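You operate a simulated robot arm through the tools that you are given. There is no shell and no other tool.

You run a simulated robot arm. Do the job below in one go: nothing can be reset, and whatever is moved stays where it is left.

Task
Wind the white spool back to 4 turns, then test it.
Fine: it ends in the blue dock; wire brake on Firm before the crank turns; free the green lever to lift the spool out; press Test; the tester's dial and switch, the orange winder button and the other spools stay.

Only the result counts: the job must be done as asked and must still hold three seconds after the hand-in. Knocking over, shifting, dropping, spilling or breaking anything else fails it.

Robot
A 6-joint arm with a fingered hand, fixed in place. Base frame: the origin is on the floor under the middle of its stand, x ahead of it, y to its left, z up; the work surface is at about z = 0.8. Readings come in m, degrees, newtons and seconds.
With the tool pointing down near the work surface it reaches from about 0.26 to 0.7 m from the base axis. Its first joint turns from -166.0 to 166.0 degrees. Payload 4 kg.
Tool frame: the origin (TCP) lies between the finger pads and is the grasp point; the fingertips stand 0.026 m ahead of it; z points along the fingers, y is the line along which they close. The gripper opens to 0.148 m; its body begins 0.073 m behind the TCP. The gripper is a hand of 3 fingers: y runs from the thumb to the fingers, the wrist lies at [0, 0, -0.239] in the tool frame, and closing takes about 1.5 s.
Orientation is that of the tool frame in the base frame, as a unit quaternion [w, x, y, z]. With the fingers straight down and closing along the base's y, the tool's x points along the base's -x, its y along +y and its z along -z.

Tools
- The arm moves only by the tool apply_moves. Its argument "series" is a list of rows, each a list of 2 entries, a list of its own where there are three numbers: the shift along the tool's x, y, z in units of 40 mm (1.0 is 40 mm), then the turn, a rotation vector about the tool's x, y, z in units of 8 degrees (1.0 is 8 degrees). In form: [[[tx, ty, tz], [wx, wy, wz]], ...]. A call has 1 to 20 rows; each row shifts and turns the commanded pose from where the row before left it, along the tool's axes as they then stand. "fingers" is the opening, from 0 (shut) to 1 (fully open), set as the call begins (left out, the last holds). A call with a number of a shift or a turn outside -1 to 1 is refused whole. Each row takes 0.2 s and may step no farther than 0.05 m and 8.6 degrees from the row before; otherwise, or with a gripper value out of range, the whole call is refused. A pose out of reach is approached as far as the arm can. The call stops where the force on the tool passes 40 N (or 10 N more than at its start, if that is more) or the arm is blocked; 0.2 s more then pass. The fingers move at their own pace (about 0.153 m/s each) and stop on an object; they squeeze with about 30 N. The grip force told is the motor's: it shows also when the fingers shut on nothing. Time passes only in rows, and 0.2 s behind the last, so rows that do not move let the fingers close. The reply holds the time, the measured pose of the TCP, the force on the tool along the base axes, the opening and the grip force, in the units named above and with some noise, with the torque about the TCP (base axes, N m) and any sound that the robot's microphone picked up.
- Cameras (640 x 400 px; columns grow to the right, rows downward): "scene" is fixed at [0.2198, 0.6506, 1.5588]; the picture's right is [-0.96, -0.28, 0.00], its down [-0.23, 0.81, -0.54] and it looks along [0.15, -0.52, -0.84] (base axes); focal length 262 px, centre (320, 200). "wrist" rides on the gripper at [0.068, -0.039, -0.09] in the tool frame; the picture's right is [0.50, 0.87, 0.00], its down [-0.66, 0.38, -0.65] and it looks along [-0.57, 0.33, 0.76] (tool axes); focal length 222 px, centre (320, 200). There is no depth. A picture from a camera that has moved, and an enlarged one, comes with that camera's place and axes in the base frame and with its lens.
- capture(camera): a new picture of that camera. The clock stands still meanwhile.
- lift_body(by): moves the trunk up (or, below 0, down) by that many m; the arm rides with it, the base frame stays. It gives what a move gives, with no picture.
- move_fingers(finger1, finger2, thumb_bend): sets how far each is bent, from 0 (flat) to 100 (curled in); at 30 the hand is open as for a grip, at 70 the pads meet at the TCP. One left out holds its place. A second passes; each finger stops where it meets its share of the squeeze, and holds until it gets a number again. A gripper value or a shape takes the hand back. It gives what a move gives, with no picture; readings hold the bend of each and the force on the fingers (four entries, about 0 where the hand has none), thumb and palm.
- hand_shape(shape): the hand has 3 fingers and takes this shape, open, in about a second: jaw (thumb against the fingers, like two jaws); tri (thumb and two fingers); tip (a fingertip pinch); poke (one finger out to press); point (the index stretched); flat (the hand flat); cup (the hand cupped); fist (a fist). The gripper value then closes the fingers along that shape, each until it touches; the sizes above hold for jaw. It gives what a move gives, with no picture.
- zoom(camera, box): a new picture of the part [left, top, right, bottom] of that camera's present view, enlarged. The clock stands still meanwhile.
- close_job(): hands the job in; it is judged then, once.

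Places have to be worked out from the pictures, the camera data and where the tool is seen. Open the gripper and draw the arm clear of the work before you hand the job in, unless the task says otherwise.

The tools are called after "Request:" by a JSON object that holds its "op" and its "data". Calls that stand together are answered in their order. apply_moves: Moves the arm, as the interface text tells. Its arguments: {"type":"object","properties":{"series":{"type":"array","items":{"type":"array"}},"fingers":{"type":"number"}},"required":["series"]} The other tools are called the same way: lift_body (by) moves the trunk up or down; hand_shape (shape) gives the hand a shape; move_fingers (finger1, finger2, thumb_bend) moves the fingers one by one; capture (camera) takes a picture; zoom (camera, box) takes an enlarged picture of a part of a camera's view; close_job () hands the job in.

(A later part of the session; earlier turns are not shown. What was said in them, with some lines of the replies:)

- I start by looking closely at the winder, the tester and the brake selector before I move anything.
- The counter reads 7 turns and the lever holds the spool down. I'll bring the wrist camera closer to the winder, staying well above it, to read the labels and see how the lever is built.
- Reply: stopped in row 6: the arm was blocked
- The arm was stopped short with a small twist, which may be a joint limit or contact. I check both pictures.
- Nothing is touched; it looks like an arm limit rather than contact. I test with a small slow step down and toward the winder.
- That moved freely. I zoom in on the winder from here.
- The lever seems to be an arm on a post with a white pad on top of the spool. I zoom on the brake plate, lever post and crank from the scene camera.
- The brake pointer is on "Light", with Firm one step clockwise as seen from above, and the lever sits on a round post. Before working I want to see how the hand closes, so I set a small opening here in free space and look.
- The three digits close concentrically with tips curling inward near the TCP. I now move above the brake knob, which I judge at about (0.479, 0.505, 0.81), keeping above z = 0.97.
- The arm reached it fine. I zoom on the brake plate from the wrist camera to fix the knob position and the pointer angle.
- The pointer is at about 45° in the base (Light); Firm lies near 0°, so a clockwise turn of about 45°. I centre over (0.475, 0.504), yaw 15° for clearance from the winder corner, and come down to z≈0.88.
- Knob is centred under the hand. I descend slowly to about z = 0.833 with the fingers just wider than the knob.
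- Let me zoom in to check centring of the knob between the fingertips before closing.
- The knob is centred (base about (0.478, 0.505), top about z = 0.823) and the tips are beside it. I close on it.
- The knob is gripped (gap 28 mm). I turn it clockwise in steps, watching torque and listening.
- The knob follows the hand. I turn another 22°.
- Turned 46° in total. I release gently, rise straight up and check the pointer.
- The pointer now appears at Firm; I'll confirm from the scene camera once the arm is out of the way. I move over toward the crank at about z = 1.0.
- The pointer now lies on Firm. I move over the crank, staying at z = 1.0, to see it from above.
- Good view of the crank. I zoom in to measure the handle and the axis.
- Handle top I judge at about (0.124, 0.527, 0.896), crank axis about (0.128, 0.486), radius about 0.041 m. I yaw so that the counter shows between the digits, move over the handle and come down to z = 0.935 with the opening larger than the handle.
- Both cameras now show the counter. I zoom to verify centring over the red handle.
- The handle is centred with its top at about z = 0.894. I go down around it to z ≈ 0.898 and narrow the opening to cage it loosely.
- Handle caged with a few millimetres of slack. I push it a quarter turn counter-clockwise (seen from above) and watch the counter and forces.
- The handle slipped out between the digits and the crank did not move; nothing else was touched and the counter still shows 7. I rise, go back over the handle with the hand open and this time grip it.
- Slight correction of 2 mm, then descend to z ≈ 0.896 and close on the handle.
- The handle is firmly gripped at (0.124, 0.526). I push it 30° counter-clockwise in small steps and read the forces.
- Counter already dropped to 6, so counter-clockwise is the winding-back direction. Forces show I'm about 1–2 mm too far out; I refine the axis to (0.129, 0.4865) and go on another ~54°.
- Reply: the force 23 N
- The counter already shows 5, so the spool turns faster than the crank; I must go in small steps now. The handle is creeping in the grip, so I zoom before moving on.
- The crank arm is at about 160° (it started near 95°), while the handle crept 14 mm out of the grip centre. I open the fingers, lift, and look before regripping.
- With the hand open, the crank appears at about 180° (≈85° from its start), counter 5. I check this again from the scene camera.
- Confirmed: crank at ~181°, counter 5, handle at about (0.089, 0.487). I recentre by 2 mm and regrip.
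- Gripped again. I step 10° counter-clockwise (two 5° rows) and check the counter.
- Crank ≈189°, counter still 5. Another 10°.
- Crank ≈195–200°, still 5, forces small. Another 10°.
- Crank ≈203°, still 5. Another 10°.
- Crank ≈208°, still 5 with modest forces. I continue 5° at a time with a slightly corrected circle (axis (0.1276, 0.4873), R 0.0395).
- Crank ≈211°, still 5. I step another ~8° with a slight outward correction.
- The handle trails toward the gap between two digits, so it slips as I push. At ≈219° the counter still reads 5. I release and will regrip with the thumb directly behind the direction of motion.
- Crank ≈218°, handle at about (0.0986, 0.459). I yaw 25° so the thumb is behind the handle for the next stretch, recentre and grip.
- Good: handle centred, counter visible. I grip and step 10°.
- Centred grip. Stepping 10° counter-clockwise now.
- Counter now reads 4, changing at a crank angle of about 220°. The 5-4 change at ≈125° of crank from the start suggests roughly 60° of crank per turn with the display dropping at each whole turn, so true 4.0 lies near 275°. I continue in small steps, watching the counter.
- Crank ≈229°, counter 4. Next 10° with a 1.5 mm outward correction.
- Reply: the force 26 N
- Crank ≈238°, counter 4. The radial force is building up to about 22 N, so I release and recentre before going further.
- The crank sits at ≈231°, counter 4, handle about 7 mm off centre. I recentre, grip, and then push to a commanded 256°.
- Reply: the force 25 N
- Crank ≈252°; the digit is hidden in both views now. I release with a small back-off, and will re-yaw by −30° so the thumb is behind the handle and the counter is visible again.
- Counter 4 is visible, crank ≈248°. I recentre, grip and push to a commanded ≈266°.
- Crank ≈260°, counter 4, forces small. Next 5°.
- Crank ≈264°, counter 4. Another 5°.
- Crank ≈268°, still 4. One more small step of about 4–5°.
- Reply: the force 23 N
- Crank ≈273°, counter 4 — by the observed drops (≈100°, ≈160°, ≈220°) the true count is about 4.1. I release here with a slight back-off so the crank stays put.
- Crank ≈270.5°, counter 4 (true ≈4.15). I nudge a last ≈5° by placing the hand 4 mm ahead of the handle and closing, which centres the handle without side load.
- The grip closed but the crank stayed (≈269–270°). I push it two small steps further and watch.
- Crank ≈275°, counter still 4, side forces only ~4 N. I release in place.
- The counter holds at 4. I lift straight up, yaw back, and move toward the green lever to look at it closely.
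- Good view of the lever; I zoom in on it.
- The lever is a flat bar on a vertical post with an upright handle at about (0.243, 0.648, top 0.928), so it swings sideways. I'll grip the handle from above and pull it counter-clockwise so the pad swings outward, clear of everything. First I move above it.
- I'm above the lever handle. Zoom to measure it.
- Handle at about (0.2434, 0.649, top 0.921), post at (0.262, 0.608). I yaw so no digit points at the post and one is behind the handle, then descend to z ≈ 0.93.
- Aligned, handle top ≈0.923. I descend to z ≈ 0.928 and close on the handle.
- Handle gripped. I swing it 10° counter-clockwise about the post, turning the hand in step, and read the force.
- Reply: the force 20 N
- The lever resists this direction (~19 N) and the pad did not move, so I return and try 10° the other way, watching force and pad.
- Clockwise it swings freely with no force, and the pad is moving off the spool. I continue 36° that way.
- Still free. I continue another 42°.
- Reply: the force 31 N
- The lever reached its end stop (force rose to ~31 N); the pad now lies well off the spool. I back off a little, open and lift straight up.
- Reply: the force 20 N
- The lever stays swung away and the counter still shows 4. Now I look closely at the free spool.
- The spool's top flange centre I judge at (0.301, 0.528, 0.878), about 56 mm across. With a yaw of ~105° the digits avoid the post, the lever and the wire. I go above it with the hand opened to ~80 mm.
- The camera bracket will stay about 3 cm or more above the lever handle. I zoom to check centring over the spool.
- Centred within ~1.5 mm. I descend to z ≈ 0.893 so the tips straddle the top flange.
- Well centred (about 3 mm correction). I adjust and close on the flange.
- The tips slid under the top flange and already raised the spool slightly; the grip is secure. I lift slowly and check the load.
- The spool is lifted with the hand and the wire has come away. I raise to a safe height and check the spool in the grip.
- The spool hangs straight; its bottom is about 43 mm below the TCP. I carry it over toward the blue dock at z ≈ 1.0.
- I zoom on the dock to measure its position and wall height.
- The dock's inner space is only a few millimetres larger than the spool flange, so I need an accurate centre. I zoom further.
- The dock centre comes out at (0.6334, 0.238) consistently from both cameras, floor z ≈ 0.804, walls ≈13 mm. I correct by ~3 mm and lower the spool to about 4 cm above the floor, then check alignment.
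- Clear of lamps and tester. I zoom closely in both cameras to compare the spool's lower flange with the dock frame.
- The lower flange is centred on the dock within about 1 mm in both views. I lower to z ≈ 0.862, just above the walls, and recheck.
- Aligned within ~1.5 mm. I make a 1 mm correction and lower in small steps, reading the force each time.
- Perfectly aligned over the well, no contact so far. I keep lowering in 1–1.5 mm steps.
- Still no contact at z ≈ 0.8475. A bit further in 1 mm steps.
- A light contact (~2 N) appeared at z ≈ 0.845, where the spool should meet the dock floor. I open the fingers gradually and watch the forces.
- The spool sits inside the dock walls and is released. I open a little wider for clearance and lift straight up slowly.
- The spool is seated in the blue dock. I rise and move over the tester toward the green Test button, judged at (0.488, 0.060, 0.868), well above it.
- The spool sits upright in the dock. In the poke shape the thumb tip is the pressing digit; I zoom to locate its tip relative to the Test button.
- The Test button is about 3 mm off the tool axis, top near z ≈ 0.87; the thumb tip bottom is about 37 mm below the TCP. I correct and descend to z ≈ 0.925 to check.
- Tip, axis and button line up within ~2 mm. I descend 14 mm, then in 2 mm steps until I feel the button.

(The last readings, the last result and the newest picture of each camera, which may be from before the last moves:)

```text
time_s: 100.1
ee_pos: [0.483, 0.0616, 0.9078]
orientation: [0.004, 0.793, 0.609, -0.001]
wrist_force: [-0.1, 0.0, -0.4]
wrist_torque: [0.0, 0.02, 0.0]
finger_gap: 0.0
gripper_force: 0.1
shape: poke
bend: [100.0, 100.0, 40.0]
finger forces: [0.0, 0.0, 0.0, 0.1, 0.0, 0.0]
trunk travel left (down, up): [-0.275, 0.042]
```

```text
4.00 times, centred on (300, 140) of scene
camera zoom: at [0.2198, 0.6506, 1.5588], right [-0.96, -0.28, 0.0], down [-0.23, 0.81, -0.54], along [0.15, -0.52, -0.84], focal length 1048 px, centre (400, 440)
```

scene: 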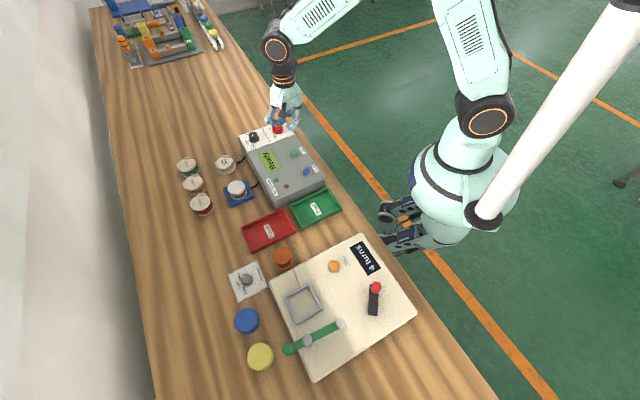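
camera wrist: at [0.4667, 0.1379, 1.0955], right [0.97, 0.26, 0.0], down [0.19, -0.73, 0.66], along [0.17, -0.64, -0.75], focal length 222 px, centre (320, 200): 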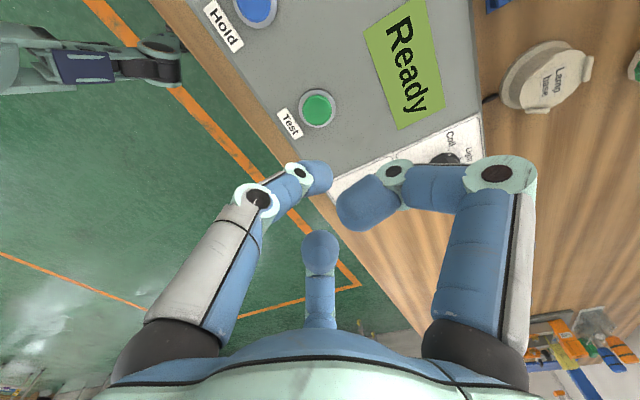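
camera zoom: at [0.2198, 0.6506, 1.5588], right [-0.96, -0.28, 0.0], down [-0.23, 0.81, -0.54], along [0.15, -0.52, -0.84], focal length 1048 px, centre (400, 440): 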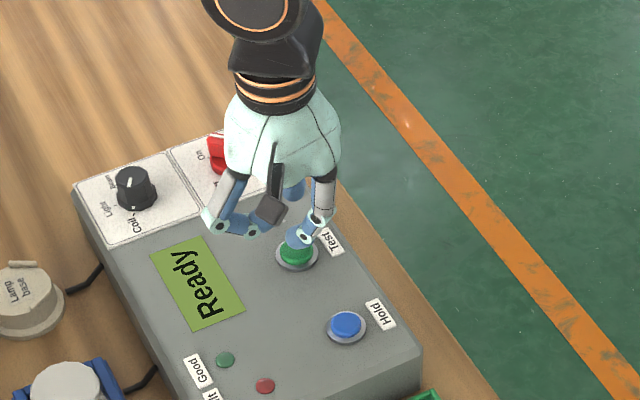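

The tip is just above the button. I continue pressing down in ~2 mm steps.

Request:
{"op": "apply_moves", "data": {"series": [[[0, 0, 0.05], [0, 0, 0]], [[0, 0, 0.05], [0, 0, 0]], [[0, 0, 0], [0, 0, 0]]]}}

Request:
{"op": "apply_moves", "data": {"series": [[[0, 0, 0.05], [0, 0, 0]], [[0, 0, 0.05], [0, 0, 0]], [[0, 0, 0], [0, 0, 0]]]}}

Request:
{"op": "zoom", "data": {"camera": "scene", "box": [250, 90, 350, 190]}}

```text
time_s: 100.9
ee_pos: [0.4842, 0.0619, 0.9032]
orientation: [0.004, 0.793, 0.609, -0.001]
wrist_force: [-0.7, -0.5, -0.2]
wrist_torque: [0.01, -0.02, -0.02]
finger_gap: 0.0
gripper_force: 0.1
shape: poke
bend: [100.0, 100.0, 40.0]
finger forces: [0.0, 0.1, 0.0, 0.0, 0.0, 0.1]
trunk travel left (down, up): [-0.275, 0.042]
```

```text
time_s: 101.7
ee_pos: [0.4836, 0.0621, 0.9019]
orientation: [0.004, 0.793, 0.609, -0.001]
wrist_force: [0.2, 0.3, 0.8]
wrist_torque: [0.01, -0.02, -0.01]
finger_gap: 0.0001
gripper_force: 0.1
shape: poke
bend: [100.0, 100.0, 40.0]
finger forces: [0.0, 0.0, 0.0, 0.1, 0.0, 0.1]
trunk travel left (down, up): [-0.275, 0.042]
```

```text
4.00 times, centred on (300, 140) of scene
camera zoom: at [0.2198, 0.6506, 1.5588], right [-0.96, -0.28, 0.0], down [-0.23, 0.81, -0.54], along [0.15, -0.52, -0.84], focal length 1048 px, centre (400, 440)
```

zoom: 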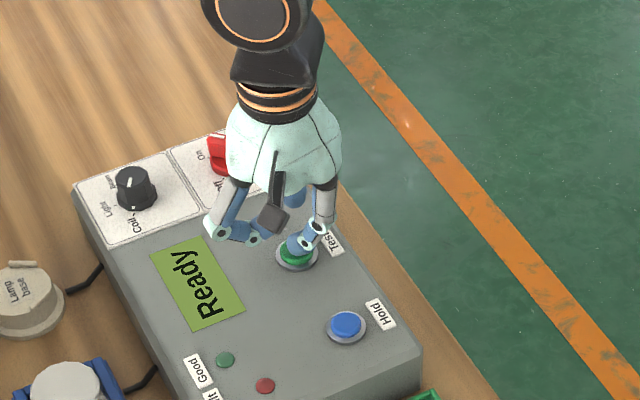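

No contact yet at z ≈ 0.900. Continue.

Request:
{"op": "apply_moves", "data": {"series": [[[0, 0, 0.05], [0, 0, 0]], [[0, 0, 0.05], [0, 0, 0]], [[0, 0, 0], [0, 0, 0]]]}}

Request:
{"op": "apply_moves", "data": {"series": [[[0, 0, 0.05], [0, 0, 0]], [[0, 0, 0.05], [0, 0, 0]], [[0, 0, 0], [0, 0, 0]]]}}

Request:
{"op": "zoom", "data": {"camera": "scene", "box": [250, 90, 350, 190]}}

Request:
{"op": "zoom", "data": {"camera": "wrist", "box": [220, 80, 420, 260]}}

```text
time_s: 102.5
ee_pos: [0.4837, 0.0618, 0.8965]
orientation: [0.004, 0.793, 0.609, -0.001]
wrist_force: [0.6, 1.2, 2.4]
wrist_torque: [0.0, -0.02, -0.02]
finger_gap: 0.0
gripper_force: 0.0
shape: poke
bend: [100.0, 100.0, 40.0]
finger forces: [0.1, 0.0, 0.0, 0.1, 2.5, 0.1]
trunk travel left (down, up): [-0.275, 0.042]
heard: click
```

```text
time_s: 103.3
ee_pos: [0.4831, 0.0617, 0.8925]
orientation: [0.005, 0.793, 0.609, 0.0]
wrist_force: [-1.2, 2.4, 15.0]
wrist_torque: [0.07, -0.01, 0.03]
finger_gap: 0.0001
gripper_force: 0.1
shape: poke
bend: [100.0, 100.0, 40.0]
finger forces: [0.1, 0.0, 0.1, 0.0, 14.9, 0.0]
trunk travel left (down, up): [-0.275, 0.042]
```

```text
4.00 times, centred on (300, 140) of scene
camera zoom: at [0.2198, 0.6506, 1.5588], right [-0.96, -0.28, 0.0], down [-0.23, 0.81, -0.54], along [0.15, -0.52, -0.84], focal length 1048 px, centre (400, 440)
```

zoom: 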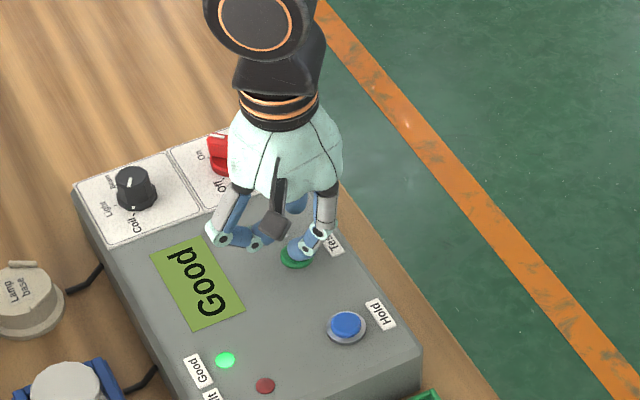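

```text
2.22 times, centred on (320, 170) of wrist
camera zoom: at [0.4629, 0.1375, 0.9822], right [0.97, 0.26, 0.0], down [0.19, -0.73, 0.66], along [0.17, -0.64, -0.75], focal length 494 px, centre (320, 267)
```

zoom: 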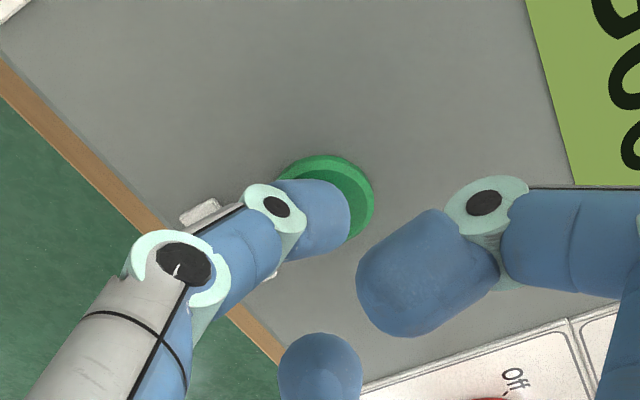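

A click was heard and the tester shows "Good" with the green light on. I withdraw straight up.

Request:
{"op": "apply_moves", "data": {"series": [[[0, 0, -0.3], [0, 0, 0]], [[0, 0, -0.7], [0, 0, 0]], [[0, 0, -0.9], [0, 0, 0]], [[0, 0, -0.9], [0, 0, 0]], [[0, 0, 0], [0, 0, 0]]]}}

Request:
{"op": "capture", "data": {"camera": "scene"}}

Request:
{"op": "zoom", "data": {"camera": "scene", "box": [220, 110, 340, 220]}}

Request:
{"op": "zoom", "data": {"camera": "scene", "box": [220, 220, 430, 390]}}

```text
time_s: 104.5
ee_pos: [0.4827, 0.0609, 1.0031]
orientation: [0.004, 0.793, 0.609, -0.002]
wrist_force: [0.3, -0.2, -0.1]
wrist_torque: [0.0, -0.01, 0.02]
finger_gap: 0.0
gripper_force: 0.0
shape: poke
bend: [100.0, 100.0, 40.0]
finger forces: [0.0, 0.1, 0.0, 0.0, 0.0, 0.0]
trunk travel left (down, up): [-0.275, 0.042]
```

```text
taken
```

scene: 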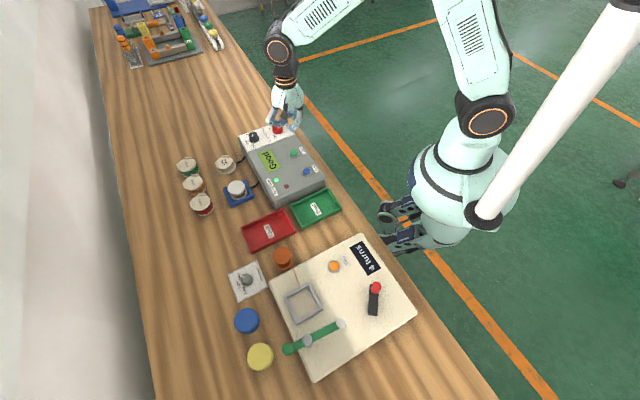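

```text
3.64 times, centred on (280, 165) of scene
camera zoom: at [0.2198, 0.6506, 1.5588], right [-0.96, -0.28, 0.0], down [-0.23, 0.81, -0.54], along [0.15, -0.52, -0.84], focal length 953 px, centre (466, 327)
```

zoom: 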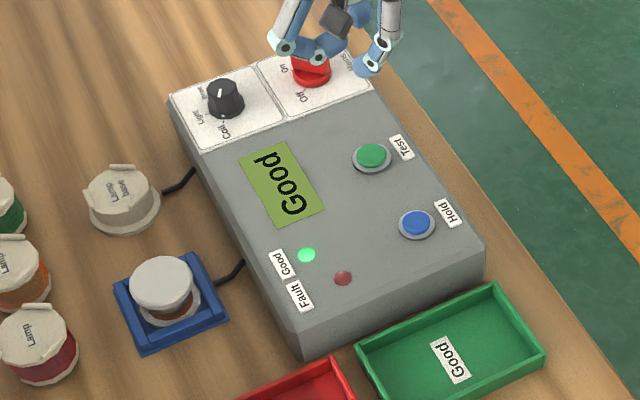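

```text
2.35 times, centred on (325, 305) of scene
camera zoom: at [0.2198, 0.6506, 1.5588], right [-0.96, -0.28, 0.0], down [-0.23, 0.81, -0.54], along [0.15, -0.52, -0.84], focal length 617 px, centre (308, -47)
```

zoom: 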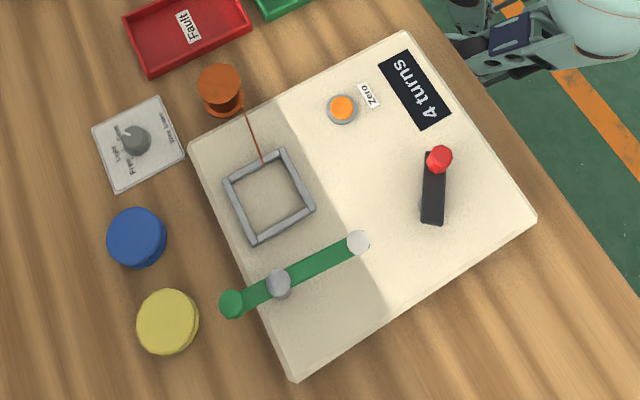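

Everything reads right: tester "Good", counter 4, spool in the dock, brake on Firm. I raise the arm, move it back to a clear place and open the hand.

Request:
{"op": "apply_moves", "data": {"series": [[[0, 0, -1], [0, 0, 0]], [[0, 0, -1], [0, 0, 0]], [[0, 0, -1], [0, 0, 0]], [[0, 0, -1], [0, 0, 0]], [[0, 0, -1], [0, 0, 0]], [[0.4, -0.8, 0], [0, 0, 0]], [[0.4, -0.8, 0], [0, 0, 0]], [[0.4, -0.8, 0], [0, 0, 0]], [[0, 0, 0], [0, 0, 0]]]}}

Request:
{"op": "hand_shape", "data": {"shape": "jaw"}}

Request:
{"op": "apply_moves", "data": {"series": [[[0, 0, 0], [0, 0, 0]], [[0, 0, 0], [0, 0, 0]], [[0, 0, 0], [0, 0, 0]], [[0, 0, 0], [0, 0, 0]], [[0, 0, 0], [0, 0, 0]]], "fingers": 1.0}}

Request:
{"op": "capture", "data": {"camera": "scene"}}

Request:
{"op": "zoom", "data": {"camera": "scene", "box": [170, 110, 350, 230]}}

Request:
{"op": "zoom", "data": {"camera": "scene", "box": [220, 220, 430, 390]}}

```text
time_s: 106.5
ee_pos: [0.4024, 0.1367, 1.2029]
orientation: [0.005, 0.793, 0.609, -0.001]
wrist_force: [0.2, 0.1, -0.3]
wrist_torque: [0.02, 0.02, 0.02]
finger_gap: 0.0
gripper_force: 0.1
shape: poke
bend: [100.0, 100.0, 40.0]
finger forces: [0.0, 0.1, 0.0, 0.0, 0.1, 0.0]
trunk travel left (down, up): [-0.275, 0.042]
```

```text
time_s: 107.4
ee_pos: [0.4027, 0.1373, 1.2031]
orientation: [0.004, 0.794, 0.608, -0.002]
wrist_force: [0.3, 0.1, 0.2]
wrist_torque: [-0.02, 0.02, 0.01]
finger_gap: 0.1478
gripper_force: 0.1
shape: jaw
bend: [30.0, 30.0, 30.0]
finger forces: [0.0, 0.0, 0.0, 0.0, 0.0, 0.0]
trunk travel left (down, up): [-0.275, 0.042]
```

```text
time_s: 108.6
ee_pos: [0.4043, 0.1358, 1.2029]
orientation: [0.004, 0.793, 0.609, -0.001]
wrist_force: [-0.7, -0.2, 0.7]
wrist_torque: [0.02, -0.02, 0.01]
finger_gap: 0.148
gripper_force: 0.0
shape: jaw
bend: [30.0, 30.0, 30.0]
finger forces: [0.0, 0.0, 0.1, 0.1, 0.0, 0.1]
trunk travel left (down, up): [-0.275, 0.042]
```

```text
taken
```

scene: 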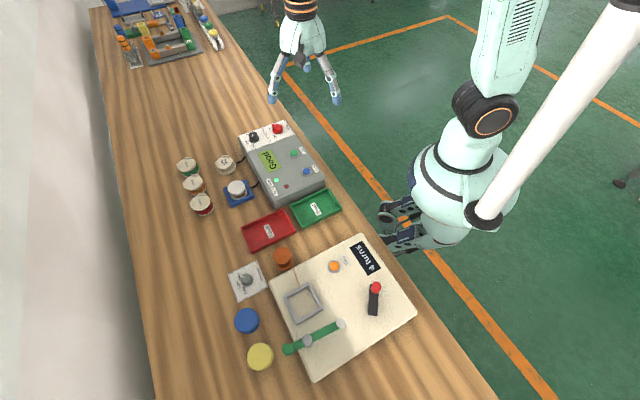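

```text
3.33 times, centred on (260, 170) of scene
camera zoom: at [0.2198, 0.6506, 1.5588], right [-0.96, -0.28, 0.0], down [-0.23, 0.81, -0.54], along [0.15, -0.52, -0.84], focal length 874 px, centre (520, 300)
```

zoom: 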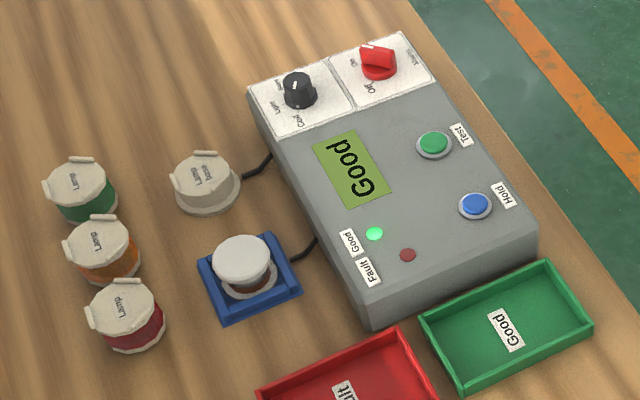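

```text
2.35 times, centred on (325, 305) of scene
camera zoom: at [0.2198, 0.6506, 1.5588], right [-0.96, -0.28, 0.0], down [-0.23, 0.81, -0.54], along [0.15, -0.52, -0.84], focal length 617 px, centre (308, -47)
```

zoom: 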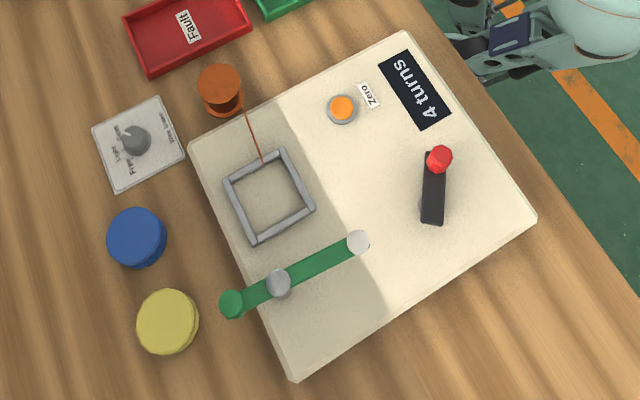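

The final state: the white spool is in the blue dock, the counter shows 4 turns, the brake is on Firm, the tester shows "Good", and its dial and switch, the Zero button and the other spools are unchanged. The hand is open and clear, so I hand the job in.

Request:
{"op": "close_job", "data": {}}

```text
The job is handed in.
```

The white spool is wound back to 4 turns and sits in the blue dock. I pressed Test, and the tester shows "Good" with the green light on.

- **Winding:** I turned the wire brake from Light to Firm before touching the crank, then wound back until the counter went from 7 to 4. The counter shows whole turns only. From the crank angle I estimate the true count is slightly above 4.0.
- **Lever:** The green lever is swung clear of the cradle and left open. It swings clockwise; it was blocked the other way when I first tried.
- **Left alone:** The tester's dial and switch, the orange Zero button and the other spools look the same in the last pictures as at the start.

The hand is open and the arm is clear of the work.
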